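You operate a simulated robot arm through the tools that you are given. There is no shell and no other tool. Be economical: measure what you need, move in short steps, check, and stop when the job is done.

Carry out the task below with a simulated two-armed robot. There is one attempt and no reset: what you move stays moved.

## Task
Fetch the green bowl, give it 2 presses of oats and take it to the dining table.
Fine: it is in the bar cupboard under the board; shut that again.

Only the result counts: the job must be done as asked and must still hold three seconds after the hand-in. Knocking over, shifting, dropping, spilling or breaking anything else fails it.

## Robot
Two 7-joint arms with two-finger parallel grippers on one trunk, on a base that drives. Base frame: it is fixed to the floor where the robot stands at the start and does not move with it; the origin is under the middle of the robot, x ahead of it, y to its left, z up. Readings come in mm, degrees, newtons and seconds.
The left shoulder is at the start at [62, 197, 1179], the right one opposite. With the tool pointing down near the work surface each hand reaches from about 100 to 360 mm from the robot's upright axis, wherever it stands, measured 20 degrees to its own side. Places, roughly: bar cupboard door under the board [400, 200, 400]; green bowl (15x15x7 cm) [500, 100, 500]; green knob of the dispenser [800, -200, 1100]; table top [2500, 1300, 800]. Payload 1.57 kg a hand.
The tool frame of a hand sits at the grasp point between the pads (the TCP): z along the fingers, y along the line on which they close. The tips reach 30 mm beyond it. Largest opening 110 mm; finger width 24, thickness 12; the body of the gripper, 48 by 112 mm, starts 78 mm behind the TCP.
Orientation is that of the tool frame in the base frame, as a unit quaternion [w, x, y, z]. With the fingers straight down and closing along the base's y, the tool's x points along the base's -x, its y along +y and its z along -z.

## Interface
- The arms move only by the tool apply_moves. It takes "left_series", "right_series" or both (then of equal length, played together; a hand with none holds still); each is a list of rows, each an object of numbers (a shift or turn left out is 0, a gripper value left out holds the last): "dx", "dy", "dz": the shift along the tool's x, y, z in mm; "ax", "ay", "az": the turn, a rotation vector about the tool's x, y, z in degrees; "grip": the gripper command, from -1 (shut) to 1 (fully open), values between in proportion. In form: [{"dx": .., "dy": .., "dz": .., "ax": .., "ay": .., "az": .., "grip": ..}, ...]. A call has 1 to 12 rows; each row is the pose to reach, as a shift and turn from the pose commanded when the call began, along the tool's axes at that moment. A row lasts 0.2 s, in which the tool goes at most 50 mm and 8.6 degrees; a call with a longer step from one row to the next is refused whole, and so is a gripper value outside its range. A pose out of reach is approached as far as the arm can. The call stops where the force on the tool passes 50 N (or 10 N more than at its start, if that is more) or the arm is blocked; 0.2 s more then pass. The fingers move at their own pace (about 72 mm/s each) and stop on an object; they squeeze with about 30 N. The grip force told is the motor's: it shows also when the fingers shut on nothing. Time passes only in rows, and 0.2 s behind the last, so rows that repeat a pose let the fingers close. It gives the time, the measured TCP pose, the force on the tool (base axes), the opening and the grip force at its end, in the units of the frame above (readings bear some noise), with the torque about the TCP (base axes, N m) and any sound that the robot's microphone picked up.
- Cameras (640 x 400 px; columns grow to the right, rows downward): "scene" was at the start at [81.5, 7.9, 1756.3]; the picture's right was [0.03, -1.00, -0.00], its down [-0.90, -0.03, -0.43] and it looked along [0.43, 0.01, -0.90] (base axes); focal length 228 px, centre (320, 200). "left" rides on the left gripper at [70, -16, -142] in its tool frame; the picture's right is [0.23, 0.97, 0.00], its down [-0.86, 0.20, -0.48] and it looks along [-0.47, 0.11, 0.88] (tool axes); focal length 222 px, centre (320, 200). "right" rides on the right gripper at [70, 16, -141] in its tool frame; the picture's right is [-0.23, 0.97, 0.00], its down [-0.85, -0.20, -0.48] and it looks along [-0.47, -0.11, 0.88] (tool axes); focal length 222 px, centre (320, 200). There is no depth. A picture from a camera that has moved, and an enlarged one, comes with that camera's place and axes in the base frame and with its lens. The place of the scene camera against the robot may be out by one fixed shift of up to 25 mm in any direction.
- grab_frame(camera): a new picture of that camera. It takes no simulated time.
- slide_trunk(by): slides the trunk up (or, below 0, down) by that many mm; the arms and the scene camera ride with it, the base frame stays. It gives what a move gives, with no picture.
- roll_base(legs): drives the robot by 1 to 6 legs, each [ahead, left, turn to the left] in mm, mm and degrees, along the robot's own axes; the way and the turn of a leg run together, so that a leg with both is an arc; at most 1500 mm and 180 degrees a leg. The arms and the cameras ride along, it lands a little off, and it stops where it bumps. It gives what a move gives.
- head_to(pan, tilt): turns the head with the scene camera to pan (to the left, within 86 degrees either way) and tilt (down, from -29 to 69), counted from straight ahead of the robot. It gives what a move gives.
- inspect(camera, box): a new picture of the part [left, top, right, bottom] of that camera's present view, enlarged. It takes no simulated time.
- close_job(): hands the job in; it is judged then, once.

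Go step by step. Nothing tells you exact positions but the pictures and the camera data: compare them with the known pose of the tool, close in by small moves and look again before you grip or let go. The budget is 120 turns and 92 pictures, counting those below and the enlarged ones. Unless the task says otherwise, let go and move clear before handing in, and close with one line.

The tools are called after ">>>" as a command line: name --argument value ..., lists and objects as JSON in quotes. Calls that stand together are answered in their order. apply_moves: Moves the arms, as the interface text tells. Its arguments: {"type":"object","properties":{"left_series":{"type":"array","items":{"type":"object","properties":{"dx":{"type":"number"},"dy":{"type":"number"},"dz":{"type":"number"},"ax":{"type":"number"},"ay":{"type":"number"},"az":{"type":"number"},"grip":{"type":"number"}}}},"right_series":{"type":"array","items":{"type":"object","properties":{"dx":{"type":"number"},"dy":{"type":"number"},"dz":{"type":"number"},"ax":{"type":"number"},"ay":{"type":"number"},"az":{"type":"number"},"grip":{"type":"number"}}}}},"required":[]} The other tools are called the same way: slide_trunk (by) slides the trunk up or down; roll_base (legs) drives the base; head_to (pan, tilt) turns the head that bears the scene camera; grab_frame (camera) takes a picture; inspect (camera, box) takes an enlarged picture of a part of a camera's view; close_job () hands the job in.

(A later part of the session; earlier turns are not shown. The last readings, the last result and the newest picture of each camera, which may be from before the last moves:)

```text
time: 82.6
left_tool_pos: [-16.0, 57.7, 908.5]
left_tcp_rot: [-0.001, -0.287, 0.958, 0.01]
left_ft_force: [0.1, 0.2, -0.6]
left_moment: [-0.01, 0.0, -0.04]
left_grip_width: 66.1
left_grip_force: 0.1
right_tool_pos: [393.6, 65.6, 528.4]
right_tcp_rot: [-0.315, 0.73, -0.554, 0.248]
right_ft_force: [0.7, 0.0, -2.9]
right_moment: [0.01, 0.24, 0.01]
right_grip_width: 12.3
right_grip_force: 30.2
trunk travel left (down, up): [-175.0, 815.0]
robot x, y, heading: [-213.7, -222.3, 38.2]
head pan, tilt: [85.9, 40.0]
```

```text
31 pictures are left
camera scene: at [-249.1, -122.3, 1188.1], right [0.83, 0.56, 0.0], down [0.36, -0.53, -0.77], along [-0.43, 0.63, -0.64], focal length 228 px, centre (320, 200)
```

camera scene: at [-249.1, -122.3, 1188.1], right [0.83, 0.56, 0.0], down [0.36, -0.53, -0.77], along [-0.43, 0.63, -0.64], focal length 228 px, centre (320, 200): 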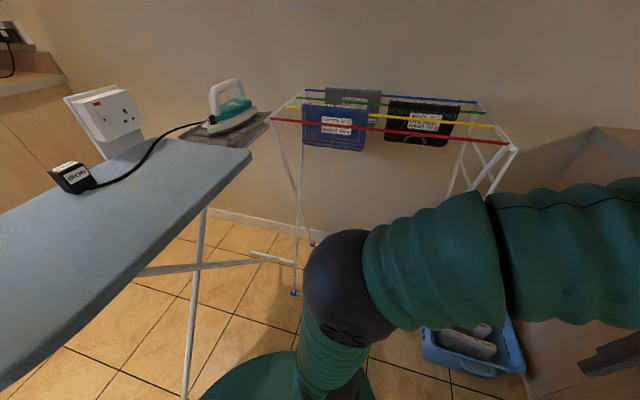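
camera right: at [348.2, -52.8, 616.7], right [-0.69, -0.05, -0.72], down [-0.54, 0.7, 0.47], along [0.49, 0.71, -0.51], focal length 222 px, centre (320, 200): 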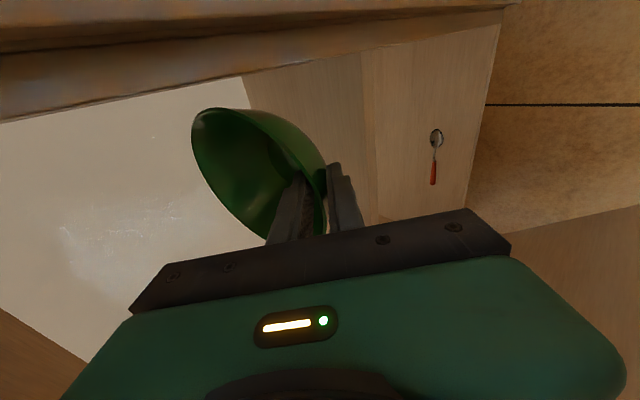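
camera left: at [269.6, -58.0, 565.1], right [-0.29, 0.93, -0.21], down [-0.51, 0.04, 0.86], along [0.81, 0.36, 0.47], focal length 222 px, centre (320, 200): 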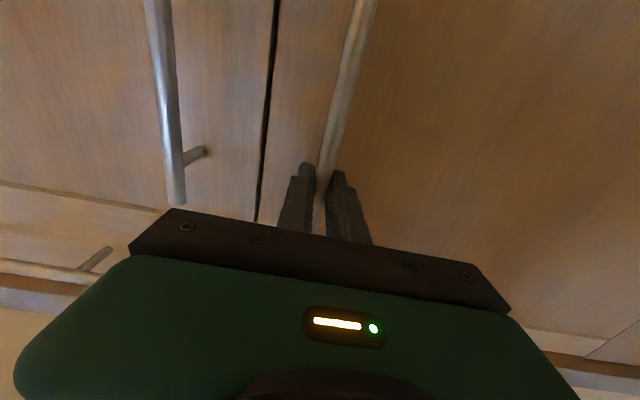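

The ironing board's near edge is at u≈−594 (z≈900) with its feet further back, so I have about 150 mm to back into. I drive straight out (−u) 130 with the bowl.

>>> roll_base --legs '[[-122, 58, 0]]'

>>> head_to --pan -5 --tilt 45

>>> grab_frame --camera "scene"

```text
time: 83.9
left_tool_pos: [-126.7, 30.8, 907.6]
left_tcp_rot: [-0.002, -0.285, 0.958, 0.013]
left_ft_force: [-0.7, -0.2, -0.3]
left_moment: [0.0, 0.01, 0.01]
left_grip_width: 65.9
left_grip_force: 0.1
right_tool_pos: [290.2, 32.6, 527.3]
right_tcp_rot: [-0.312, 0.724, -0.562, 0.25]
right_ft_force: [-0.2, 0.2, -3.4]
right_moment: [-0.02, 0.21, 0.02]
right_grip_width: 12.5
right_grip_force: 30.1
trunk travel left (down, up): [-175.0, 815.0]
robot x, y, heading: [-322.9, -238.5, 38.1]
head pan, tilt: [85.9, 40.0]
stopped in leg 1: the robot was blocked; the commanded pose is now the measured one
```

```text
time: 85.5
left_tool_pos: [-125.7, 31.7, 906.9]
left_tcp_rot: [-0.002, -0.285, 0.958, 0.013]
left_ft_force: [-0.2, 0.5, -0.6]
left_moment: [0.0, 0.0, 0.01]
left_grip_width: 65.9
left_grip_force: 0.2
right_tool_pos: [289.0, 34.8, 528.9]
right_tcp_rot: [-0.315, 0.724, -0.561, 0.248]
right_ft_force: [0.0, 0.1, -2.2]
right_moment: [-0.08, 0.23, -0.01]
right_grip_width: 12.3
right_grip_force: 29.6
trunk travel left (down, up): [-175.0, 815.0]
robot x, y, heading: [-327.2, -238.4, 37.9]
head pan, tilt: [-5.0, 45.0]
```

```text
30 pictures are left
camera scene: at [-235.6, -168.1, 1179.9], right [0.55, -0.84, 0.0], down [-0.6, -0.39, -0.7], along [0.59, 0.38, -0.71], focal length 228 px, centre (320, 200)
```

scene: 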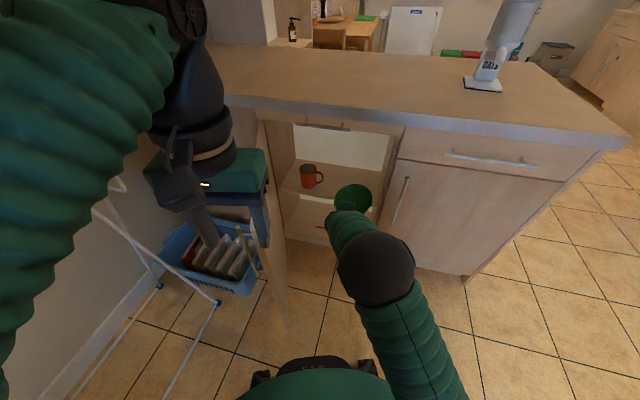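

The base bumped something behind just as the bowl came out, so I step forward at once. Then I alternate small left turns with sideways moves along the bar to carry the bowl clear of the front.

>>> roll_base --legs '[[14, -6, 0], [0, 0, 9], [-106, -193, 0]]'

>>> grab_frame --camera "scene"

```text
time: 87.7
left_tool_pos: [-145.6, 28.2, 911.7]
left_tcp_rot: [0.004, -0.293, 0.956, 0.016]
left_ft_force: [0.2, -0.6, 0.7]
left_moment: [-0.03, -0.01, -0.02]
left_grip_width: 66.1
left_grip_force: 0.0
right_tool_pos: [285.6, 28.4, 535.1]
right_tcp_rot: [-0.315, 0.719, -0.566, 0.253]
right_ft_force: [-0.6, -0.6, -1.9]
right_moment: [-0.05, 0.21, -0.04]
right_grip_width: 12.2
right_grip_force: 29.1
trunk travel left (down, up): [-175.0, 815.0]
robot x, y, heading: [-326.3, -236.6, 38.9]
head pan, tilt: [-5.0, 45.0]
stopped in leg 3: the robot was blocked; the commanded pose is now the measured one
```

```text
29 pictures are left
camera scene: at [-238.5, -173.3, 1180.0], right [0.56, -0.83, -0.01], down [-0.6, -0.39, -0.7], along [0.58, 0.4, -0.71], focal length 228 px, centre (320, 200)
```

scene: 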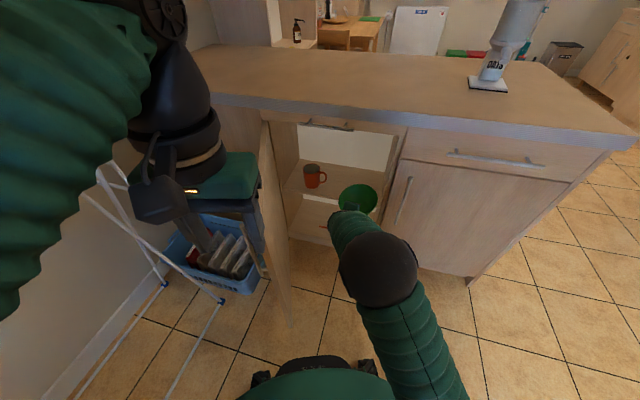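

The robot is caught on something; I look back-left to see where.

>>> head_to --pan 86 --tilt 50

>>> grab_frame --camera "scene"

```text
time: 89.3
left_tool_pos: [-144.8, 29.7, 912.0]
left_tcp_rot: [0.005, -0.294, 0.956, 0.016]
left_ft_force: [0.6, 0.5, -0.3]
left_moment: [-0.01, -0.01, 0.0]
left_grip_width: 66.0
left_grip_force: 0.0
right_tool_pos: [284.0, 31.0, 535.8]
right_tcp_rot: [-0.318, 0.719, -0.564, 0.252]
right_ft_force: [0.3, 0.3, -2.6]
right_moment: [-0.08, 0.24, -0.01]
right_grip_width: 12.6
right_grip_force: 29.8
trunk travel left (down, up): [-175.0, 815.0]
robot x, y, heading: [-334.8, -234.2, 39.1]
head pan, tilt: [85.9, 50.0]
```

```text
28 pictures are left
camera scene: at [-349.9, -155.1, 1174.9], right [0.82, 0.57, -0.01], down [0.43, -0.62, -0.65], along [-0.38, 0.53, -0.76], focal length 228 px, centre (320, 200)
```

scene: 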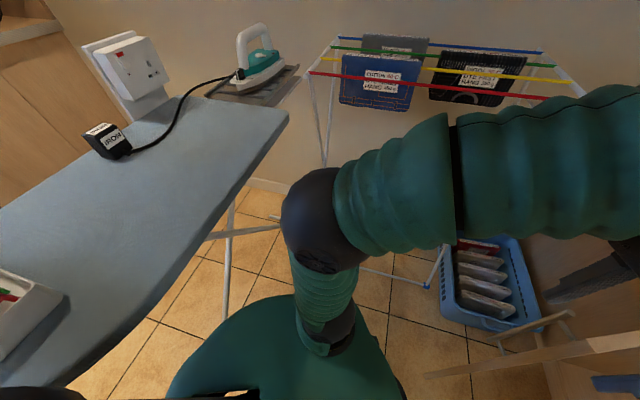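

Something at my rear is touching (slight tilt in the readings). I drive 40 straight ahead to free it.

>>> roll_base --legs '[[45, 0, 0]]'

```text
time: 90.2
left_tool_pos: [-114.6, 62.1, 910.6]
left_tcp_rot: [0.005, -0.294, 0.956, 0.012]
left_ft_force: [0.2, 0.5, 1.0]
left_moment: [-0.03, 0.01, -0.01]
left_grip_width: 65.9
left_grip_force: 0.1
right_tool_pos: [314.0, 65.5, 540.6]
right_tcp_rot: [-0.319, 0.721, -0.56, 0.254]
right_ft_force: [-0.5, 0.7, -3.5]
right_moment: [-0.09, 0.22, -0.01]
right_grip_width: 12.6
right_grip_force: 29.8
trunk travel left (down, up): [-175.0, 815.0]
robot x, y, heading: [-300.4, -211.5, 39.0]
head pan, tilt: [85.9, 50.0]
```

>>> roll_base --legs '[[40, -30, 0]]'

>>> grab_frame --camera "scene"

```text
time: 91.1
left_tool_pos: [-69.8, 69.5, 911.5]
left_tcp_rot: [0.008, -0.294, 0.956, 0.009]
left_ft_force: [-0.6, -0.4, 0.0]
left_moment: [-0.07, 0.0, -0.03]
left_grip_width: 65.6
left_grip_force: 0.2
right_tool_pos: [361.0, 71.7, 540.3]
right_tcp_rot: [-0.32, 0.721, -0.559, 0.256]
right_ft_force: [-0.6, 0.2, -3.7]
right_moment: [-0.06, 0.2, -0.02]
right_grip_width: 12.5
right_grip_force: 29.4
trunk travel left (down, up): [-175.0, 815.0]
robot x, y, heading: [-245.0, -207.2, 39.3]
head pan, tilt: [85.9, 50.0]
```

```text
27 pictures are left
camera scene: at [-282.4, -109.7, 1173.1], right [0.82, 0.57, 0.0], down [0.44, -0.63, -0.64], along [-0.37, 0.52, -0.77], focal length 228 px, centre (320, 200)
```

scene: 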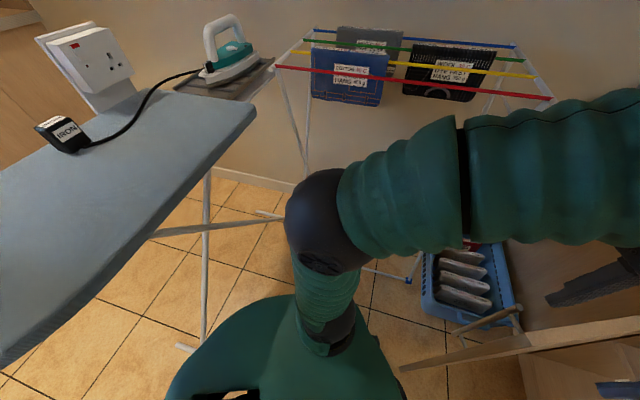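

Free again (u −297). Rather than backing up, I orbit the bowl: drive right while turning left so the bowl comes straight out, with my back staying clear.

>>> roll_base --legs '[[-56, -89, 8], [-56, -89, 8]]'

>>> head_to --pan -15 --tilt 45

>>> grab_frame --camera "scene"

```text
time: 93.1
left_tool_pos: [-92.2, -103.0, 912.3]
left_tcp_rot: [0.004, -0.427, 0.904, 0.015]
left_ft_force: [0.4, 0.2, -0.5]
left_moment: [0.03, 0.03, -0.03]
left_grip_width: 66.1
left_grip_force: 0.1
right_tool_pos: [318.6, 23.2, 540.6]
right_tcp_rot: [-0.353, 0.792, -0.454, 0.203]
right_ft_force: [-1.0, -1.1, -2.0]
right_moment: [-0.07, 0.2, 0.03]
right_grip_width: 12.6
right_grip_force: 29.6
trunk travel left (down, up): [-175.0, 815.0]
robot x, y, heading: [-187.3, -413.3, 55.4]
head pan, tilt: [85.9, 50.0]
```

```text
time: 94.9
left_tool_pos: [-92.7, -103.9, 913.0]
left_tcp_rot: [0.003, -0.427, 0.904, 0.016]
left_ft_force: [0.5, 0.3, 0.5]
left_moment: [-0.01, -0.01, 0.02]
left_grip_width: 65.9
left_grip_force: 0.1
right_tool_pos: [319.2, 23.6, 541.1]
right_tcp_rot: [-0.353, 0.792, -0.454, 0.203]
right_ft_force: [0.9, -0.8, -2.3]
right_moment: [-0.12, 0.21, -0.01]
right_grip_width: 12.5
right_grip_force: 29.5
trunk travel left (down, up): [-175.0, 815.0]
robot x, y, heading: [-191.6, -411.6, 55.3]
head pan, tilt: [-15.0, 45.0]
```

```text
26 pictures are left
camera scene: at [-122.9, -324.4, 1180.8], right [0.65, -0.76, 0.0], down [-0.54, -0.46, -0.71], along [0.54, 0.46, -0.71], focal length 228 px, centre (320, 200)
```

scene: 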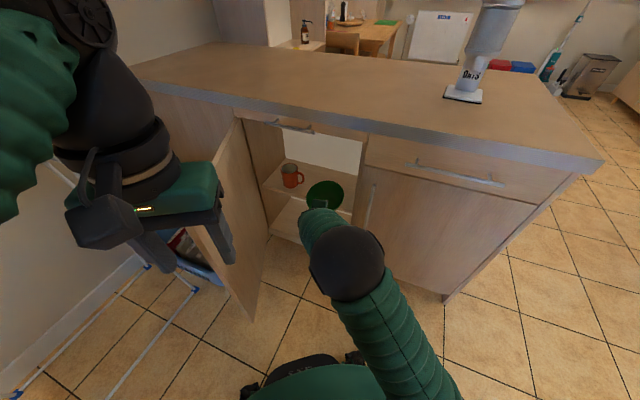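

Exactly on plan. I continue the orbit.

>>> roll_base --legs '[[-61, -84, 8], [-51, -86, 8], [-46, -71, 7]]'

>>> head_to --pan -25 --tilt 45

>>> grab_frame --camera "scene"

```text
time: 97.5
left_tool_pos: [-62.3, -327.7, 913.1]
left_tcp_rot: [0.002, -0.599, 0.801, 0.017]
left_ft_force: [-0.5, 0.4, -0.1]
left_moment: [0.04, 0.06, -0.02]
left_grip_width: 66.3
left_grip_force: 0.1
right_tool_pos: [265.7, -50.0, 541.8]
right_tcp_rot: [-0.387, 0.867, -0.287, 0.128]
right_ft_force: [0.7, -0.3, -2.9]
right_moment: [-0.23, 0.17, -0.01]
right_grip_width: 12.3
right_grip_force: 29.5
trunk travel left (down, up): [-175.0, 815.0]
robot x, y, heading: [-31.4, -647.2, 78.2]
head pan, tilt: [-15.0, 45.0]
```

```text
time: 98.2
left_tool_pos: [-58.0, -329.2, 913.2]
left_tcp_rot: [-0.001, -0.599, 0.801, 0.02]
left_ft_force: [0.6, 0.2, -0.4]
left_moment: [0.0, 0.03, -0.03]
left_grip_width: 66.2
left_grip_force: 0.0
right_tool_pos: [270.5, -51.5, 540.2]
right_tcp_rot: [-0.386, 0.867, -0.29, 0.126]
right_ft_force: [1.2, 0.2, -2.3]
right_moment: [-0.21, 0.18, 0.0]
right_grip_width: 12.7
right_grip_force: 29.6
trunk travel left (down, up): [-175.0, 815.0]
robot x, y, heading: [-34.2, -647.2, 78.5]
head pan, tilt: [-25.0, 45.0]
```

```text
25 pictures are left
camera scene: at [12.8, -545.4, 1180.5], right [0.8, -0.6, 0.0], down [-0.42, -0.57, -0.7], along [0.42, 0.57, -0.71], focal length 228 px, centre (320, 200)
```

scene: 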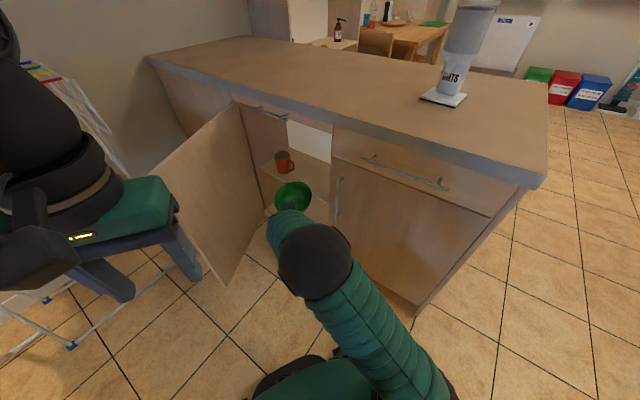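

The bowl is clear of the cupboard. I back off 110 and raise the trunk so the bowl comes above board height.

>>> roll_base --legs '[[-110, 0, 0]]'

>>> slide_trunk --by 400

>>> slide_trunk --by 120

>>> head_to --pan -30 --tilt 45

>>> grab_frame --camera "scene"

```text
time: 99.4
left_tool_pos: [-82.5, -436.7, 914.0]
left_tcp_rot: [0.001, -0.598, 0.801, 0.018]
left_ft_force: [-0.6, -0.5, -0.1]
left_moment: [0.04, 0.0, 0.03]
left_grip_width: 65.8
left_grip_force: 0.1
right_tool_pos: [246.5, -159.1, 541.2]
right_tcp_rot: [-0.388, 0.866, -0.288, 0.127]
right_ft_force: [-0.6, 0.4, -2.6]
right_moment: [-0.2, 0.16, 0.01]
right_grip_width: 12.2
right_grip_force: 29.6
trunk travel left (down, up): [-175.0, 815.0]
robot x, y, heading: [-53.7, -758.3, 78.5]
head pan, tilt: [-25.0, 45.0]
```

```text
time: 103.2
left_tool_pos: [-83.0, -435.4, 1313.9]
left_tcp_rot: [0.001, -0.598, 0.801, 0.019]
left_ft_force: [-0.5, -0.7, -0.8]
left_moment: [0.0, 0.01, -0.01]
left_grip_width: 65.9
left_grip_force: 0.1
right_tool_pos: [247.9, -158.5, 942.7]
right_tcp_rot: [-0.388, 0.866, -0.29, 0.127]
right_ft_force: [0.7, -0.2, -2.2]
right_moment: [-0.19, 0.18, 0.01]
right_grip_width: 12.4
right_grip_force: 29.6
trunk travel left (down, up): [-575.0, 415.0]
robot x, y, heading: [-57.5, -755.1, 78.4]
head pan, tilt: [-25.0, 45.0]
```

```text
time: 104.7
left_tool_pos: [-82.5, -436.0, 1434.3]
left_tcp_rot: [0.001, -0.598, 0.801, 0.019]
left_ft_force: [0.3, 0.1, 0.8]
left_moment: [0.01, -0.01, 0.0]
left_grip_width: 66.0
left_grip_force: 0.0
right_tool_pos: [247.3, -156.6, 1063.6]
right_tcp_rot: [-0.388, 0.866, -0.29, 0.128]
right_ft_force: [-0.9, 0.3, -3.0]
right_moment: [-0.16, 0.16, -0.01]
right_grip_width: 12.2
right_grip_force: 29.2
trunk travel left (down, up): [-695.0, 295.0]
robot x, y, heading: [-56.4, -753.1, 78.5]
head pan, tilt: [-25.0, 45.0]
```

```text
time: 105.4
left_tool_pos: [-81.8, -436.1, 1434.0]
left_tcp_rot: [0.002, -0.599, 0.801, 0.019]
left_ft_force: [0.3, 0.1, 0.0]
left_moment: [-0.01, 0.01, 0.0]
left_grip_width: 65.8
left_grip_force: 0.0
right_tool_pos: [248.3, -156.5, 1063.8]
right_tcp_rot: [-0.388, 0.866, -0.289, 0.127]
right_ft_force: [-0.9, -0.6, -3.0]
right_moment: [-0.14, 0.15, 0.01]
right_grip_width: 12.3
right_grip_force: 29.7
trunk travel left (down, up): [-695.0, 295.0]
robot x, y, heading: [-53.6, -758.8, 78.3]
head pan, tilt: [-30.0, 45.0]
```

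```text
24 pictures are left
camera scene: at [-6.9, -655.0, 1701.2], right [0.75, -0.66, 0.0], down [-0.47, -0.53, -0.71], along [0.47, 0.53, -0.71], focal length 228 px, centre (320, 200)
```

scene: 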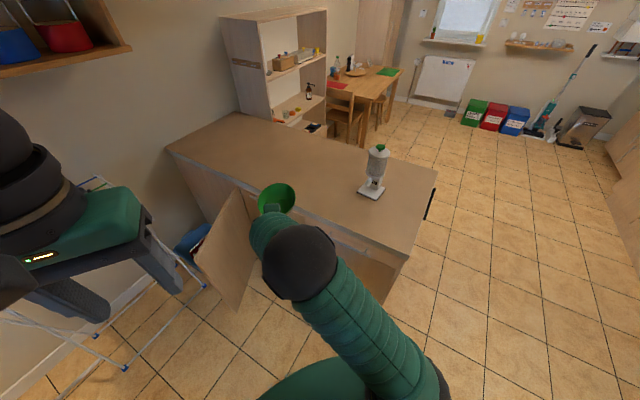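

Bowl is up over the board's height. I zoom in on bowl tilt and on the dispenser.

>>> inspect --camera "scene" --box '[240, 130, 420, 240]'

>>> inspect --camera "scene" --box '[345, 135, 405, 205]'

```text
3.56 times, centred on (330, 185) of scene
camera zoom: at [-6.9, -655.0, 1701.2], right [0.75, -0.66, 0.0], down [-0.47, -0.53, -0.71], along [0.47, 0.53, -0.71], focal length 810 px, centre (284, 253)
```

zoom: 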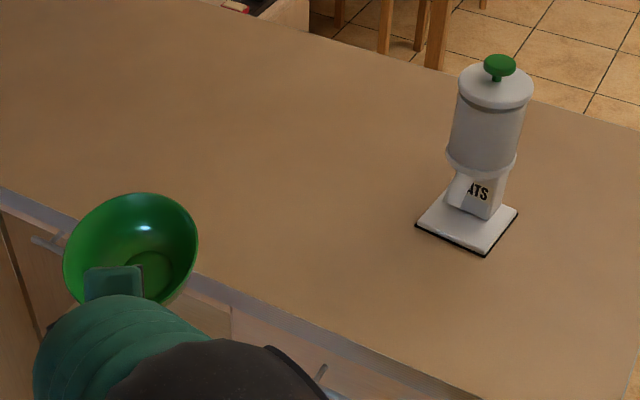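

```text
5.71 times, centred on (375, 170) of scene
camera zoom: at [-6.9, -655.0, 1701.2], right [0.75, -0.66, 0.0], down [-0.47, -0.53, -0.71], along [0.47, 0.53, -0.71], focal length 1302 px, centre (6, 371)
```

zoom: 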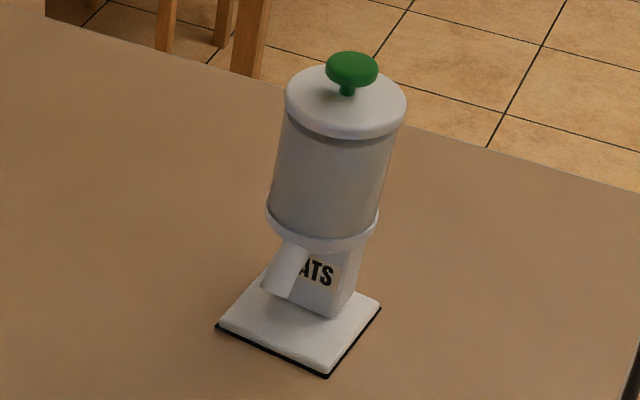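

The dispenser's spout outlet is at about (u 602, v −404, z 983) facing me, the knob top at z≈1140, and the plate front edge at u≈637. I level the bowl (pitch hand 13° further down), then turn to face the spot in front of the spout.

>>> apply_moves --right_series '[{"ax": -3}, {"ax": -6}, {"ax": -9}, {"ax": -13}, {"ax": -13}]'

>>> roll_base --legs '[[0, 0, -40]]'

>>> head_to --pan -10 --tilt 45

>>> grab_frame --camera "scene"

```text
time: 106.6
left_tool_pos: [-81.8, -435.3, 1434.8]
left_tcp_rot: [0.001, -0.599, 0.801, 0.018]
left_ft_force: [0.0, 0.0, -0.4]
left_moment: [0.02, 0.04, 0.01]
left_grip_width: 66.2
left_grip_force: 0.0
right_tool_pos: [246.6, -158.7, 1062.5]
right_tcp_rot: [-0.287, 0.905, -0.301, 0.093]
right_ft_force: [-0.9, 0.0, -3.6]
right_moment: [-0.17, 0.14, -0.03]
right_grip_width: 12.2
right_grip_force: 29.3
trunk travel left (down, up): [-695.0, 295.0]
robot x, y, heading: [-55.5, -754.7, 78.3]
head pan, tilt: [-30.0, 45.0]
```

```text
time: 108.8
left_tool_pos: [125.8, -489.8, 1433.5]
left_tcp_rot: [0.007, -0.294, 0.956, 0.017]
left_ft_force: [0.2, 0.0, -0.4]
left_moment: [0.0, -0.05, -0.01]
left_grip_width: 65.9
left_grip_force: 0.1
right_tool_pos: [556.6, -484.6, 1062.6]
right_tcp_rot: [-0.24, 0.751, -0.587, 0.185]
right_ft_force: [-0.1, 0.1, -2.8]
right_moment: [-0.06, 0.21, 0.02]
right_grip_width: 12.5
right_grip_force: 30.0
trunk travel left (down, up): [-695.0, 295.0]
robot x, y, heading: [-58.5, -758.0, 39.3]
head pan, tilt: [-30.0, 45.0]
```

```text
time: 109.6
left_tool_pos: [124.5, -491.8, 1434.0]
left_tcp_rot: [0.008, -0.294, 0.956, 0.017]
left_ft_force: [-1.3, 0.3, -0.1]
left_moment: [0.01, 0.0, 0.02]
left_grip_width: 66.0
left_grip_force: 0.0
right_tool_pos: [555.2, -484.6, 1063.2]
right_tcp_rot: [-0.239, 0.751, -0.588, 0.184]
right_ft_force: [0.2, -0.8, -3.5]
right_moment: [-0.04, 0.21, 0.0]
right_grip_width: 12.4
right_grip_force: 29.8
trunk travel left (down, up): [-695.0, 295.0]
robot x, y, heading: [-55.8, -755.2, 39.2]
head pan, tilt: [-10.0, 45.0]
```

```text
21 pictures are left
camera scene: at [29.8, -688.4, 1700.7], right [0.48, -0.87, 0.0], down [-0.62, -0.34, -0.71], along [0.62, 0.34, -0.71], focal length 228 px, centre (320, 200)
```

scene: 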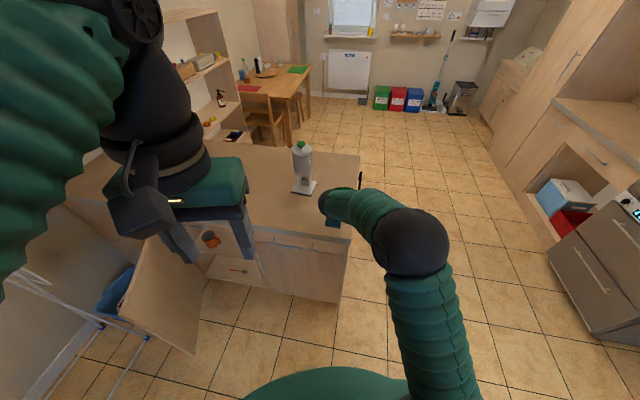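

I can't make out the bowl behind the wrist; I check with the right camera.

>>> grab_frame --camera "right"

>>> inspect --camera "scene" --box '[270, 130, 410, 240]'

```text
20 pictures are left
camera right: at [479.6, -575.4, 1168.4], right [-0.83, 0.03, -0.56], down [-0.32, 0.8, 0.51], along [0.46, 0.6, -0.65], focal length 222 px, centre (320, 200)
```

right: 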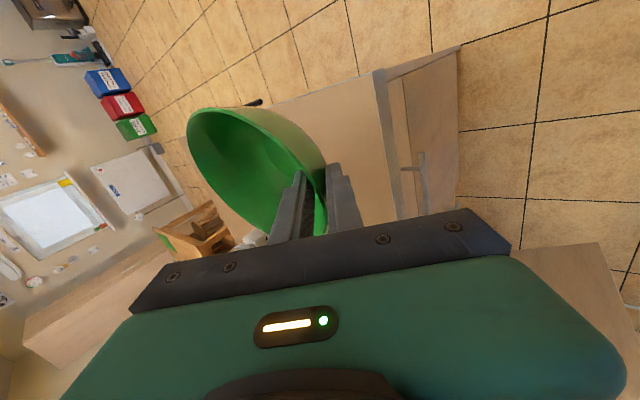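

```text
3.64 times, centred on (340, 185) of scene
camera zoom: at [29.8, -688.4, 1700.7], right [0.48, -0.87, 0.0], down [-0.62, -0.34, -0.71], along [0.62, 0.34, -0.71], focal length 828 px, centre (247, 254)
```

zoom: 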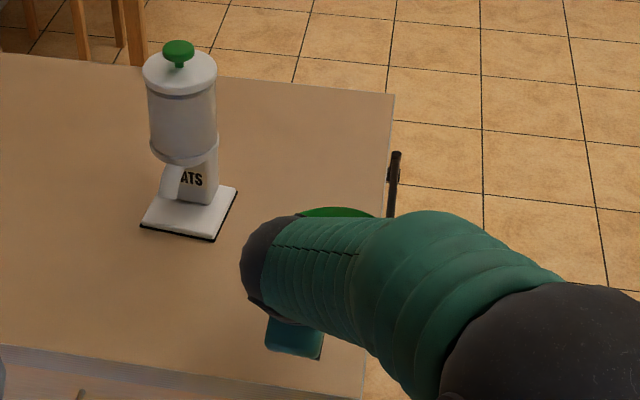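

The bowl is held and level. I drive so that the bowl hangs at (u 500, v −404), then lower it before sliding it under the spout.

>>> roll_base --legs '[[132, 198, 0]]'

>>> slide_trunk --by -105

>>> grab_frame --camera "right"

```text
time: 111.4
left_tool_pos: [106.3, -260.2, 1434.6]
left_tcp_rot: [0.007, -0.295, 0.955, 0.02]
left_ft_force: [0.5, 0.0, 0.1]
left_moment: [0.01, 0.01, 0.02]
left_grip_width: 66.2
left_grip_force: 0.0
right_tool_pos: [535.3, -251.8, 1062.9]
right_tcp_rot: [-0.24, 0.751, -0.587, 0.183]
right_ft_force: [0.8, -0.8, -4.1]
right_moment: [-0.02, 0.24, -0.01]
right_grip_width: 12.3
right_grip_force: 29.9
trunk travel left (down, up): [-695.0, 295.0]
robot x, y, heading: [-74.7, -519.0, 38.9]
head pan, tilt: [-10.0, 45.0]
```

```text
time: 112.8
left_tool_pos: [100.6, -253.5, 1329.9]
left_tcp_rot: [0.008, -0.295, 0.955, 0.018]
left_ft_force: [0.4, 0.2, -0.7]
left_moment: [0.0, 0.01, 0.03]
left_grip_width: 66.2
left_grip_force: 0.1
right_tool_pos: [532.7, -246.9, 957.9]
right_tcp_rot: [-0.239, 0.752, -0.586, 0.184]
right_ft_force: [-0.2, -0.3, -3.1]
right_moment: [-0.07, 0.23, -0.01]
right_grip_width: 12.6
right_grip_force: 29.7
trunk travel left (down, up): [-590.0, 400.0]
robot x, y, heading: [-77.1, -516.4, 38.9]
head pan, tilt: [-10.0, 45.0]
```

```text
18 pictures are left
camera right: at [456.6, -336.6, 1063.9], right [-0.83, 0.03, -0.56], down [-0.32, 0.8, 0.51], along [0.46, 0.6, -0.65], focal length 222 px, centre (320, 200)
```

right: 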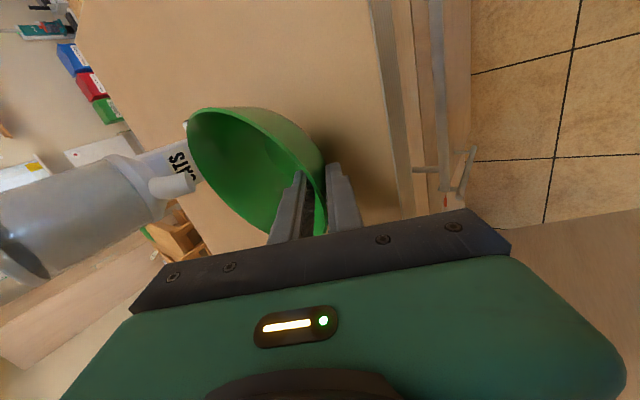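

Spout outlet confirmed near (602, −408, 974). I lower the bowl in small steps until it nearly touches the board.

>>> slide_trunk --by -14

>>> slide_trunk --by -6

```text
time: 113.4
left_tool_pos: [102.4, -256.1, 1315.6]
left_tcp_rot: [0.008, -0.295, 0.955, 0.017]
left_ft_force: [-0.3, 0.1, 0.2]
left_moment: [-0.01, -0.01, -0.02]
left_grip_width: 66.0
left_grip_force: 0.1
right_tool_pos: [533.5, -248.4, 944.4]
right_tcp_rot: [-0.241, 0.75, -0.587, 0.185]
right_ft_force: [-0.4, -1.4, 1.4]
right_moment: [0.12, -0.15, -0.07]
right_grip_width: 12.3
right_grip_force: 29.0
trunk travel left (down, up): [-576.0, 414.0]
robot x, y, heading: [-78.8, -514.2, 38.9]
head pan, tilt: [-10.0, 45.0]
```

```text
time: 113.9
left_tool_pos: [100.8, -255.8, 1310.5]
left_tcp_rot: [0.01, -0.295, 0.955, 0.018]
left_ft_force: [-0.2, 0.3, 1.5]
left_moment: [0.0, -0.04, -0.01]
left_grip_width: 66.2
left_grip_force: 0.1
right_tool_pos: [533.0, -247.8, 941.3]
right_tcp_rot: [-0.241, 0.751, -0.586, 0.185]
right_ft_force: [-4.3, -2.2, 12.2]
right_moment: [0.18, -0.35, -0.05]
right_grip_width: 12.3
right_grip_force: 29.2
trunk travel left (down, up): [-570.0, 420.0]
robot x, y, heading: [-77.6, -517.7, 39.1]
head pan, tilt: [-10.0, 45.0]
```

Touched down (TCP ≈944). I lift 8 mm and slide it 80 under the spout.

>>> slide_trunk --by 11

>>> roll_base --legs '[[73, -28, 0]]'

>>> grab_frame --camera "right"

>>> inspect --camera "scene" --box '[250, 100, 390, 220]'

```text
time: 114.5
left_tool_pos: [102.6, -255.9, 1320.1]
left_tcp_rot: [0.008, -0.294, 0.956, 0.018]
left_ft_force: [-0.6, 0.2, 0.1]
left_moment: [0.0, 0.0, 0.0]
left_grip_width: 66.1
left_grip_force: 0.0
right_tool_pos: [533.9, -248.2, 949.4]
right_tcp_rot: [-0.239, 0.751, -0.587, 0.184]
right_ft_force: [-0.6, 0.4, -2.5]
right_moment: [-0.08, 0.18, 0.03]
right_grip_width: 12.1
right_grip_force: 29.8
trunk travel left (down, up): [-581.0, 409.0]
robot x, y, heading: [-75.5, -518.2, 39.0]
head pan, tilt: [-10.0, 45.0]
```

```text
time: 115.6
left_tool_pos: [170.6, -220.7, 1319.8]
left_tcp_rot: [0.009, -0.295, 0.955, 0.014]
left_ft_force: [0.4, 0.7, 0.2]
left_moment: [-0.04, -0.03, 0.01]
left_grip_width: 65.9
left_grip_force: 0.1
right_tool_pos: [602.2, -215.4, 949.6]
right_tcp_rot: [-0.238, 0.752, -0.586, 0.188]
right_ft_force: [0.4, 0.3, -3.2]
right_moment: [-0.04, 0.22, -0.02]
right_grip_width: 12.2
right_grip_force: 29.7
trunk travel left (down, up): [-581.0, 409.0]
robot x, y, heading: [-1.2, -488.0, 39.2]
head pan, tilt: [-10.0, 45.0]
```

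```text
17 pictures are left
camera right: at [525.6, -305.2, 1056.1], right [-0.82, 0.03, -0.56], down [-0.32, 0.8, 0.5], along [0.47, 0.6, -0.65], focal length 222 px, centre (320, 200)
```

right: 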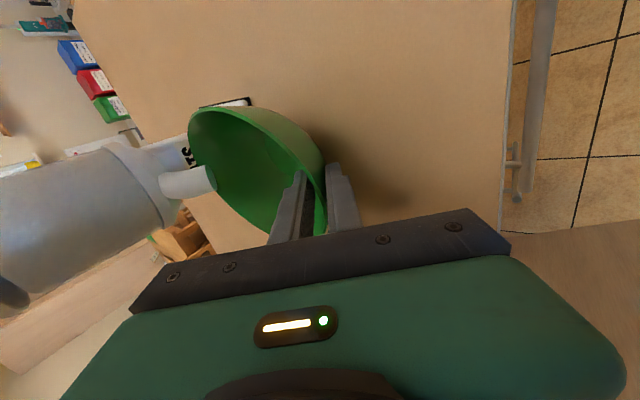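

```text
3.33 times, centred on (320, 160) of scene
camera zoom: at [72.2, -415.9, 1586.9], right [0.49, -0.87, 0.01], down [-0.61, -0.35, -0.71], along [0.62, 0.34, -0.71], focal length 759 px, centre (320, 333)
```

zoom: 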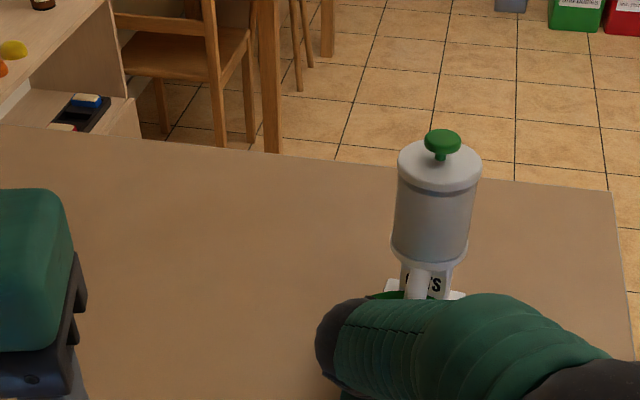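

The outlet tip (613, −409, 971) is over the bowl's far part; I nudge a bit closer and set the bowl down.

>>> roll_base --legs '[[9, -12, 0]]'

>>> slide_trunk --by -7

>>> grab_frame --camera "right"

```text
time: 116.4
left_tool_pos: [184.4, -223.8, 1319.8]
left_tcp_rot: [0.01, -0.296, 0.955, 0.014]
left_ft_force: [0.0, -0.3, -0.9]
left_moment: [-0.01, -0.06, -0.02]
left_grip_width: 65.9
left_grip_force: 0.1
right_tool_pos: [618.2, -218.9, 949.1]
right_tcp_rot: [-0.239, 0.752, -0.584, 0.188]
right_ft_force: [-0.7, 0.5, -3.1]
right_moment: [-0.07, 0.2, -0.03]
right_grip_width: 12.0
right_grip_force: 30.0
trunk travel left (down, up): [-581.0, 409.0]
robot x, y, heading: [14.1, -494.4, 38.7]
head pan, tilt: [-10.0, 45.0]
```

```text
time: 116.9
left_tool_pos: [188.9, -232.4, 1313.9]
left_tcp_rot: [0.009, -0.295, 0.955, 0.019]
left_ft_force: [0.8, -0.6, 0.2]
left_moment: [0.03, 0.01, -0.01]
left_grip_width: 66.1
left_grip_force: 0.0
right_tool_pos: [619.5, -225.7, 942.4]
right_tcp_rot: [-0.241, 0.751, -0.586, 0.184]
right_ft_force: [-2.4, -1.0, 7.2]
right_moment: [0.14, -0.21, -0.01]
right_grip_width: 12.2
right_grip_force: 29.2
trunk travel left (down, up): [-574.0, 416.0]
robot x, y, heading: [12.0, -491.4, 38.9]
head pan, tilt: [-10.0, 45.0]
```

```text
15 pictures are left
camera right: at [544.0, -315.8, 1048.6], right [-0.83, 0.03, -0.56], down [-0.32, 0.8, 0.51], along [0.46, 0.6, -0.65], focal length 222 px, centre (320, 200)
```

right: 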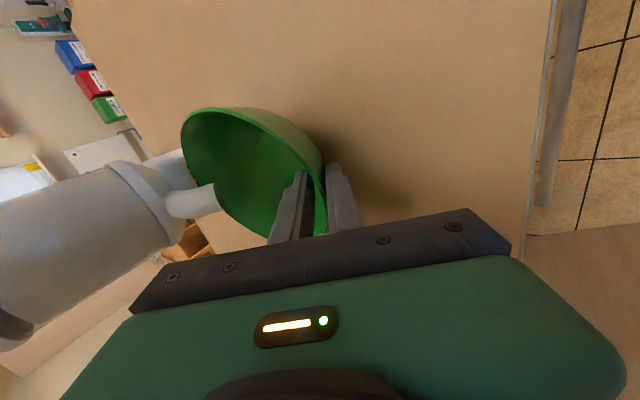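

The bowl stands on the board under the spout. I open the fingers moderately, back off 14 mm, and rise with the trunk.

>>> apply_moves --right_series '[{"grip": -0.4}, {"grip": -0.1}, {"grip": 0.08}, {"grip": 0.08}, {"grip": 0.08}]'

>>> roll_base --legs '[[-13, 5, 0]]'

>>> grab_frame --camera "right"

```text
time: 118.1
left_tool_pos: [186.6, -229.2, 1313.2]
left_tcp_rot: [0.009, -0.295, 0.955, 0.018]
left_ft_force: [0.1, -0.7, 0.1]
left_moment: [0.0, 0.0, 0.03]
left_grip_width: 66.1
left_grip_force: 0.0
right_tool_pos: [618.9, -221.4, 942.9]
right_tcp_rot: [-0.239, 0.752, -0.587, 0.184]
right_ft_force: [0.8, -0.1, 0.1]
right_moment: [0.01, -0.01, 0.06]
right_grip_width: 59.3
right_grip_force: 0.1
trunk travel left (down, up): [-574.0, 416.0]
robot x, y, heading: [15.6, -492.2, 39.1]
head pan, tilt: [-10.0, 45.0]
```

```text
time: 118.9
left_tool_pos: [178.8, -231.5, 1311.6]
left_tcp_rot: [0.007, -0.297, 0.955, 0.017]
left_ft_force: [-0.3, -0.1, 0.9]
left_moment: [-0.07, 0.04, 0.0]
left_grip_width: 66.0
left_grip_force: 0.1
right_tool_pos: [608.7, -225.7, 940.5]
right_tcp_rot: [-0.237, 0.752, -0.587, 0.185]
right_ft_force: [-0.7, 0.0, -0.3]
right_moment: [0.0, -0.01, -0.01]
right_grip_width: 59.2
right_grip_force: 0.0
trunk travel left (down, up): [-574.0, 416.0]
robot x, y, heading: [-2.3, -497.1, 39.0]
head pan, tilt: [-10.0, 45.0]
```

```text
14 pictures are left
camera right: at [532.6, -315.2, 1045.7], right [-0.83, 0.03, -0.56], down [-0.32, 0.8, 0.51], along [0.46, 0.6, -0.66], focal length 222 px, centre (320, 200)
```

right: 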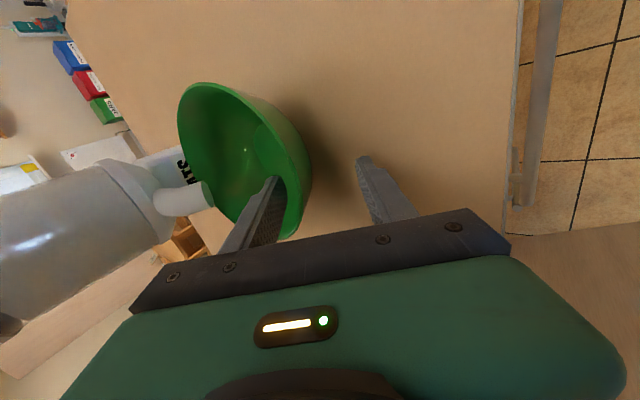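

The bowl stands free under the spout. I raise the trunk 300, close the right fingers and pitch the hand to point down.

>>> slide_trunk --by 300

>>> apply_moves --right_series '[{"ax": -5, "grip": -1}, {"ax": -10, "grip": -1}, {"ax": -15}, {"ax": -20}, {"ax": -25}, {"ax": -30}, {"ax": -34}, {"ax": -34}]'

>>> head_to --pan -8 --tilt 45

>>> grab_frame --camera "scene"

```text
time: 121.9
left_tool_pos: [175.1, -233.5, 1613.6]
left_tcp_rot: [0.008, -0.297, 0.955, 0.017]
left_ft_force: [1.1, -0.7, 0.9]
left_moment: [0.02, -0.04, -0.02]
left_grip_width: 66.3
left_grip_force: 0.1
right_tool_pos: [606.0, -227.4, 1242.2]
right_tcp_rot: [-0.239, 0.751, -0.587, 0.185]
right_ft_force: [0.7, -0.1, -0.2]
right_moment: [0.01, -0.01, 0.0]
right_grip_width: 59.4
right_grip_force: 0.1
trunk travel left (down, up): [-874.0, 116.0]
robot x, y, heading: [-0.2, -499.7, 39.0]
head pan, tilt: [-10.0, 45.0]
```

```text
time: 123.7
left_tool_pos: [175.0, -233.8, 1613.4]
left_tcp_rot: [0.009, -0.296, 0.955, 0.017]
left_ft_force: [0.7, 0.1, -0.4]
left_moment: [-0.02, 0.02, 0.02]
left_grip_width: 66.2
left_grip_force: 0.1
right_tool_pos: [605.6, -228.2, 1243.5]
right_tcp_rot: [-0.01, 0.789, -0.614, 0.005]
right_ft_force: [-0.5, -0.5, -0.1]
right_moment: [-0.02, 0.02, 0.01]
right_grip_width: 0.0
right_grip_force: 21.3
trunk travel left (down, up): [-874.0, 116.0]
robot x, y, heading: [-0.1, -497.3, 39.1]
head pan, tilt: [-10.0, 45.0]
```

```text
time: 124.3
left_tool_pos: [175.1, -234.7, 1613.4]
left_tcp_rot: [0.009, -0.297, 0.955, 0.017]
left_ft_force: [0.3, 0.7, -0.6]
left_moment: [0.02, 0.05, -0.01]
left_grip_width: 65.7
left_grip_force: 0.0
right_tool_pos: [606.4, -228.1, 1243.9]
right_tcp_rot: [-0.009, 0.788, -0.615, 0.006]
right_ft_force: [0.2, 0.0, 0.1]
right_moment: [-0.02, 0.0, 0.02]
right_grip_width: 0.0
right_grip_force: 21.3
trunk travel left (down, up): [-874.0, 116.0]
robot x, y, heading: [-1.9, -497.0, 39.3]
head pan, tilt: [-8.0, 45.0]
```

```text
13 pictures are left
camera scene: at [81.6, -428.2, 1879.7], right [0.52, -0.86, 0.0], down [-0.61, -0.37, -0.71], along [0.6, 0.36, -0.71], focal length 228 px, centre (320, 200)
```

scene: 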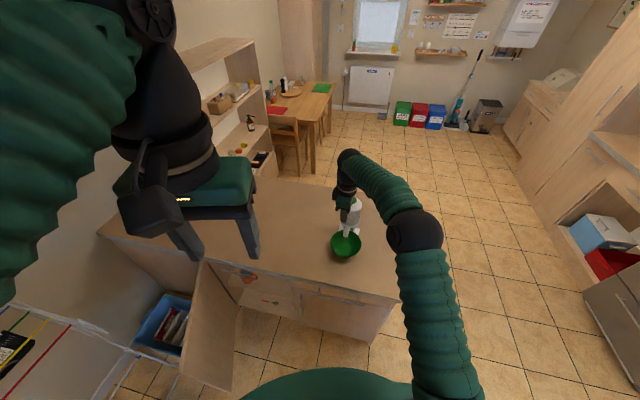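

Hand is vertical, bowl stands well below. I locate the knob with the right camera.

>>> grab_frame --camera "right"

```text
12 pictures are left
camera right: at [602.9, -299.3, 1382.9], right [-1.0, -0.02, -0.02], down [-0.03, 0.87, 0.49], along [0.01, 0.49, -0.87], focal length 222 px, centre (320, 200)
```

right: 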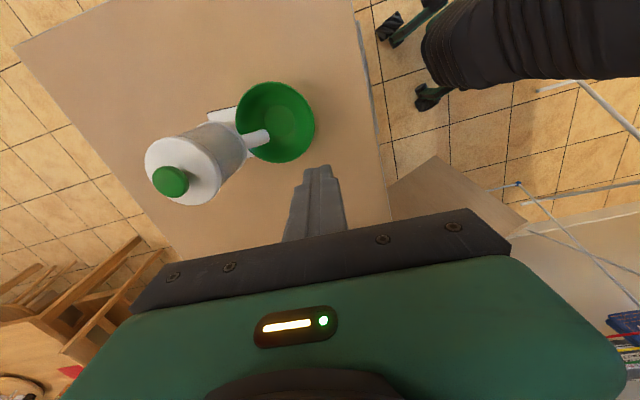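

Knob at about (781, −187, 1148). I drive so the closed fingers are above it, then verify.

>>> roll_base --legs '[[164, -80, 0]]'

>>> grab_frame --camera "right"

```text
time: 125.8
left_tool_pos: [341.8, -188.6, 1614.0]
left_tcp_rot: [0.012, -0.296, 0.955, 0.015]
left_ft_force: [-0.4, 0.5, -0.2]
left_moment: [-0.08, -0.04, 0.0]
left_grip_width: 66.0
left_grip_force: 0.1
right_tool_pos: [774.5, -182.7, 1245.2]
right_tcp_rot: [-0.012, 0.789, -0.614, 0.009]
right_ft_force: [-0.3, 0.4, 0.8]
right_moment: [-0.05, -0.05, 0.02]
right_grip_width: 0.0
right_grip_force: 21.6
trunk travel left (down, up): [-874.0, 116.0]
robot x, y, heading: [171.2, -459.8, 39.2]
head pan, tilt: [-8.0, 45.0]
```

```text
11 pictures are left
camera right: at [770.9, -253.7, 1386.7], right [-1.0, -0.02, -0.03], down [-0.03, 0.87, 0.48], along [0.02, 0.48, -0.88], focal length 222 px, centre (320, 200)
```

right: 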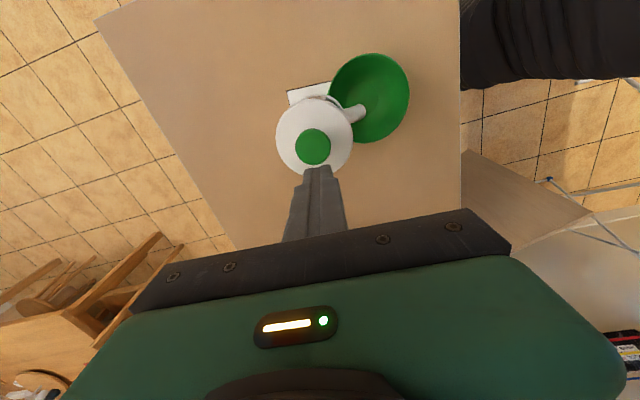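

Knob triangulates to (785, −186, 1143). I centre the tips over it, descend, and press.

>>> apply_moves --right_series '[{"dx": 6, "dy": -9, "dz": 10}, {"dx": 6, "dy": -9, "dz": 30}, {"dx": 6, "dy": -9, "dz": 50}, {"dx": 6, "dy": -9, "dz": 64}, {"dx": 6, "dy": -9, "dz": 70}, {"dx": 6, "dy": -9, "dz": 76}, {"dx": 6, "dy": -9, "dz": 82}, {"dx": 6, "dy": -9, "dz": 86}, {"dx": 6, "dy": -9, "dz": 90}, {"dx": 6, "dy": -9, "dz": 90}]'

```text
time: 127.7
left_tool_pos: [343.5, -195.7, 1614.5]
left_tcp_rot: [0.011, -0.297, 0.955, 0.018]
left_ft_force: [-0.4, 0.2, 0.5]
left_moment: [0.03, -0.01, 0.02]
left_grip_width: 66.2
left_grip_force: 0.1
right_tool_pos: [792.8, -186.8, 1167.6]
right_tcp_rot: [-0.022, 0.789, -0.613, 0.008]
right_ft_force: [-8.5, 4.5, 24.1]
right_moment: [-0.12, 0.33, -0.16]
right_grip_width: 0.0
right_grip_force: 20.6
trunk travel left (down, up): [-874.0, 116.0]
robot x, y, heading: [176.3, -457.2, 39.3]
head pan, tilt: [-8.0, 45.0]
heard: click
stopped in row 9 (right hand): the force on the tool passed its limit at 52 N (the readings are from after the stop); the commanded pose is now the measured one
```

A click: first press done. I lift, re-centre 8 mm and look at the bowl before the second press.

>>> apply_moves --right_series '[{"dz": -10}, {"dz": -25}, {"dx": -2, "dy": 8, "dz": -40}, {"dx": -2, "dy": 8, "dz": -40}]'

>>> inspect --camera "right" --box '[240, 30, 440, 200]'

```text
time: 128.7
left_tool_pos: [350.8, -194.7, 1615.0]
left_tcp_rot: [0.009, -0.297, 0.955, 0.018]
left_ft_force: [0.1, -1.0, 0.4]
left_moment: [0.04, -0.02, 0.03]
left_grip_width: 65.8
left_grip_force: 0.0
right_tool_pos: [789.0, -188.6, 1202.4]
right_tcp_rot: [-0.017, 0.789, -0.614, 0.008]
right_ft_force: [-0.7, 0.6, 0.3]
right_moment: [-0.01, -0.03, 0.01]
right_grip_width: 0.1
right_grip_force: 21.6
trunk travel left (down, up): [-874.0, 116.0]
robot x, y, heading: [175.3, -455.3, 39.2]
head pan, tilt: [-8.0, 45.0]
```

```text
2.35 times, centred on (340, 115) of right
camera zoom: at [784.3, -261.9, 1341.8], right [-1.0, -0.02, -0.04], down [-0.03, 0.87, 0.49], along [0.02, 0.49, -0.87], focal length 523 px, centre (273, 400)
```

zoom: 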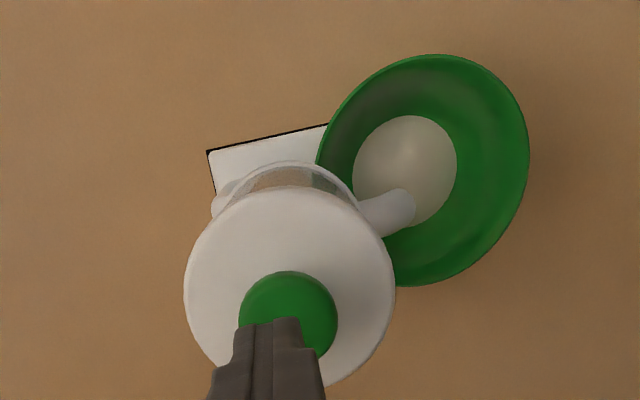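

One portion of oats is in the bowl. Second press.

>>> apply_moves --right_series '[{"dz": 12}, {"dz": 22}, {"dz": 28}, {"dz": 34}, {"dz": 40}, {"dz": 45}, {"dz": 50}, {"dz": 54}, {"dz": 54}]'

```text
time: 130.2
left_tool_pos: [344.3, -197.0, 1614.2]
left_tcp_rot: [0.011, -0.297, 0.955, 0.018]
left_ft_force: [0.1, 0.4, 0.1]
left_moment: [0.02, 0.01, -0.04]
left_grip_width: 66.2
left_grip_force: 0.0
right_tool_pos: [791.9, -189.9, 1168.2]
right_tcp_rot: [-0.028, 0.789, -0.614, 0.013]
right_ft_force: [-8.2, -7.4, 28.9]
right_moment: [-0.48, 0.32, -0.06]
right_grip_width: 0.0
right_grip_force: 21.5
trunk travel left (down, up): [-874.0, 116.0]
robot x, y, heading: [179.3, -457.0, 39.0]
head pan, tilt: [-8.0, 45.0]
heard: click
stopped in row 7 (right hand): the force on the tool passed its limit at 53 N (the readings are from after the stop); the commanded pose is now the measured one
```

Second click — two presses given. I lift off, back away and turn left, to go and shut the door with the right hand.

>>> apply_moves --right_series '[{"dz": -20}, {"dz": -45}, {"dz": -80}]'

>>> roll_base --legs '[[-370, -55, 0], [0, 0, 29]]'

>>> slide_trunk --by -400

>>> slide_trunk --by -200

>>> apply_moves --right_series '[{"ax": 8}, {"ax": 16}, {"ax": 24}, {"ax": 32}, {"ax": 40}, {"ax": 48}, {"ax": 50}]'

>>> head_to --pan -10 --tilt 45

>>> grab_frame --camera "scene"

```text
time: 131.0
left_tool_pos: [347.8, -198.2, 1613.4]
left_tcp_rot: [0.009, -0.297, 0.955, 0.019]
left_ft_force: [-0.6, 0.5, 0.0]
left_moment: [0.02, -0.01, -0.02]
left_grip_width: 65.9
left_grip_force: 0.0
right_tool_pos: [789.4, -189.7, 1244.7]
right_tcp_rot: [-0.026, 0.788, -0.614, 0.011]
right_ft_force: [-0.4, -0.3, 0.5]
right_moment: [-0.01, 0.01, -0.02]
right_grip_width: 0.0
right_grip_force: 21.6
trunk travel left (down, up): [-874.0, 116.0]
robot x, y, heading: [172.7, -455.4, 39.4]
head pan, tilt: [-8.0, 45.0]
```

```text
time: 134.8
left_tool_pos: [-43.6, -416.8, 1613.2]
left_tcp_rot: [0.003, -0.524, 0.851, 0.02]
left_ft_force: [1.3, -0.2, 0.7]
left_moment: [-0.02, -0.02, -0.02]
left_grip_width: 65.8
left_grip_force: 0.0
right_tool_pos: [339.3, -197.5, 1241.2]
right_tcp_rot: [-0.027, 0.916, -0.4, 0.004]
right_ft_force: [0.0, 0.8, 0.1]
right_moment: [0.01, 0.01, 0.0]
right_grip_width: 0.0
right_grip_force: 21.4
trunk travel left (down, up): [-874.0, 116.0]
robot x, y, heading: [-70.7, -733.1, 68.0]
head pan, tilt: [-8.0, 45.0]
```

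```text
time: 138.6
left_tool_pos: [-45.6, -417.8, 1214.8]
left_tcp_rot: [0.004, -0.524, 0.851, 0.02]
left_ft_force: [0.2, -0.5, 0.1]
left_moment: [0.0, -0.01, -0.01]
left_grip_width: 65.8
left_grip_force: 0.0
right_tool_pos: [337.0, -200.5, 842.8]
right_tcp_rot: [-0.027, 0.916, -0.401, 0.005]
right_ft_force: [-0.5, -0.2, 0.2]
right_moment: [0.0, 0.02, 0.0]
right_grip_width: 0.0
right_grip_force: 21.4
trunk travel left (down, up): [-474.0, 516.0]
robot x, y, heading: [-74.7, -729.1, 67.7]
head pan, tilt: [-8.0, 45.0]
```

```text
time: 140.8
left_tool_pos: [-46.8, -418.0, 1013.6]
left_tcp_rot: [0.004, -0.525, 0.851, 0.02]
left_ft_force: [0.4, -0.4, 0.1]
left_moment: [0.03, 0.02, 0.02]
left_grip_width: 66.0
left_grip_force: 0.1
right_tool_pos: [336.4, -200.8, 643.4]
right_tcp_rot: [-0.027, 0.916, -0.4, 0.004]
right_ft_force: [0.4, 0.2, -0.5]
right_moment: [-0.01, -0.04, 0.02]
right_grip_width: 0.1
right_grip_force: 21.5
trunk travel left (down, up): [-274.0, 716.0]
robot x, y, heading: [-73.1, -731.1, 68.0]
head pan, tilt: [-8.0, 45.0]
```

```text
time: 142.3
left_tool_pos: [-41.9, -420.5, 1015.9]
left_tcp_rot: [0.003, -0.524, 0.851, 0.022]
left_ft_force: [0.5, -0.2, 0.4]
left_moment: [0.05, 0.06, 0.01]
left_grip_width: 65.9
left_grip_force: 0.1
right_tool_pos: [480.5, -262.9, 726.1]
right_tcp_rot: [-0.438, 0.725, -0.511, 0.144]
right_ft_force: [-0.2, -0.4, 0.3]
right_moment: [-0.01, -0.05, 0.0]
right_grip_width: 0.1
right_grip_force: 21.0
trunk travel left (down, up): [-274.0, 716.0]
robot x, y, heading: [-69.8, -732.0, 67.4]
head pan, tilt: [-8.0, 45.0]
stopped in row 7 (right hand): the arm was blocked; the commanded pose is now the measured one
```

```text
time: 142.9
left_tool_pos: [-46.5, -418.5, 1013.5]
left_tcp_rot: [0.005, -0.524, 0.852, 0.021]
left_ft_force: [1.4, -0.4, 0.3]
left_moment: [0.04, 0.03, 0.01]
left_grip_width: 65.9
left_grip_force: 0.1
right_tool_pos: [476.9, -259.8, 725.9]
right_tcp_rot: [-0.437, 0.727, -0.51, 0.144]
right_ft_force: [0.4, 0.5, -0.8]
right_moment: [-0.02, -0.01, 0.01]
right_grip_width: 0.0
right_grip_force: 21.8
trunk travel left (down, up): [-274.0, 716.0]
robot x, y, heading: [-74.0, -728.2, 68.0]
head pan, tilt: [-10.0, 45.0]
```

```text
9 pictures are left
camera scene: at [-30.5, -626.0, 1279.5], right [0.85, -0.53, 0.0], down [-0.38, -0.6, -0.71], along [0.38, 0.6, -0.71], focal length 228 px, centre (320, 200)
```

scene: 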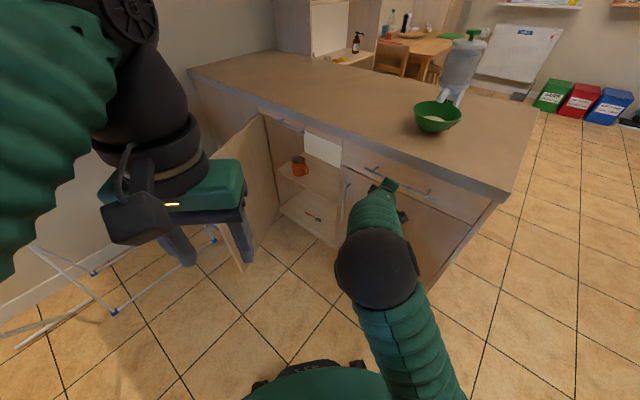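

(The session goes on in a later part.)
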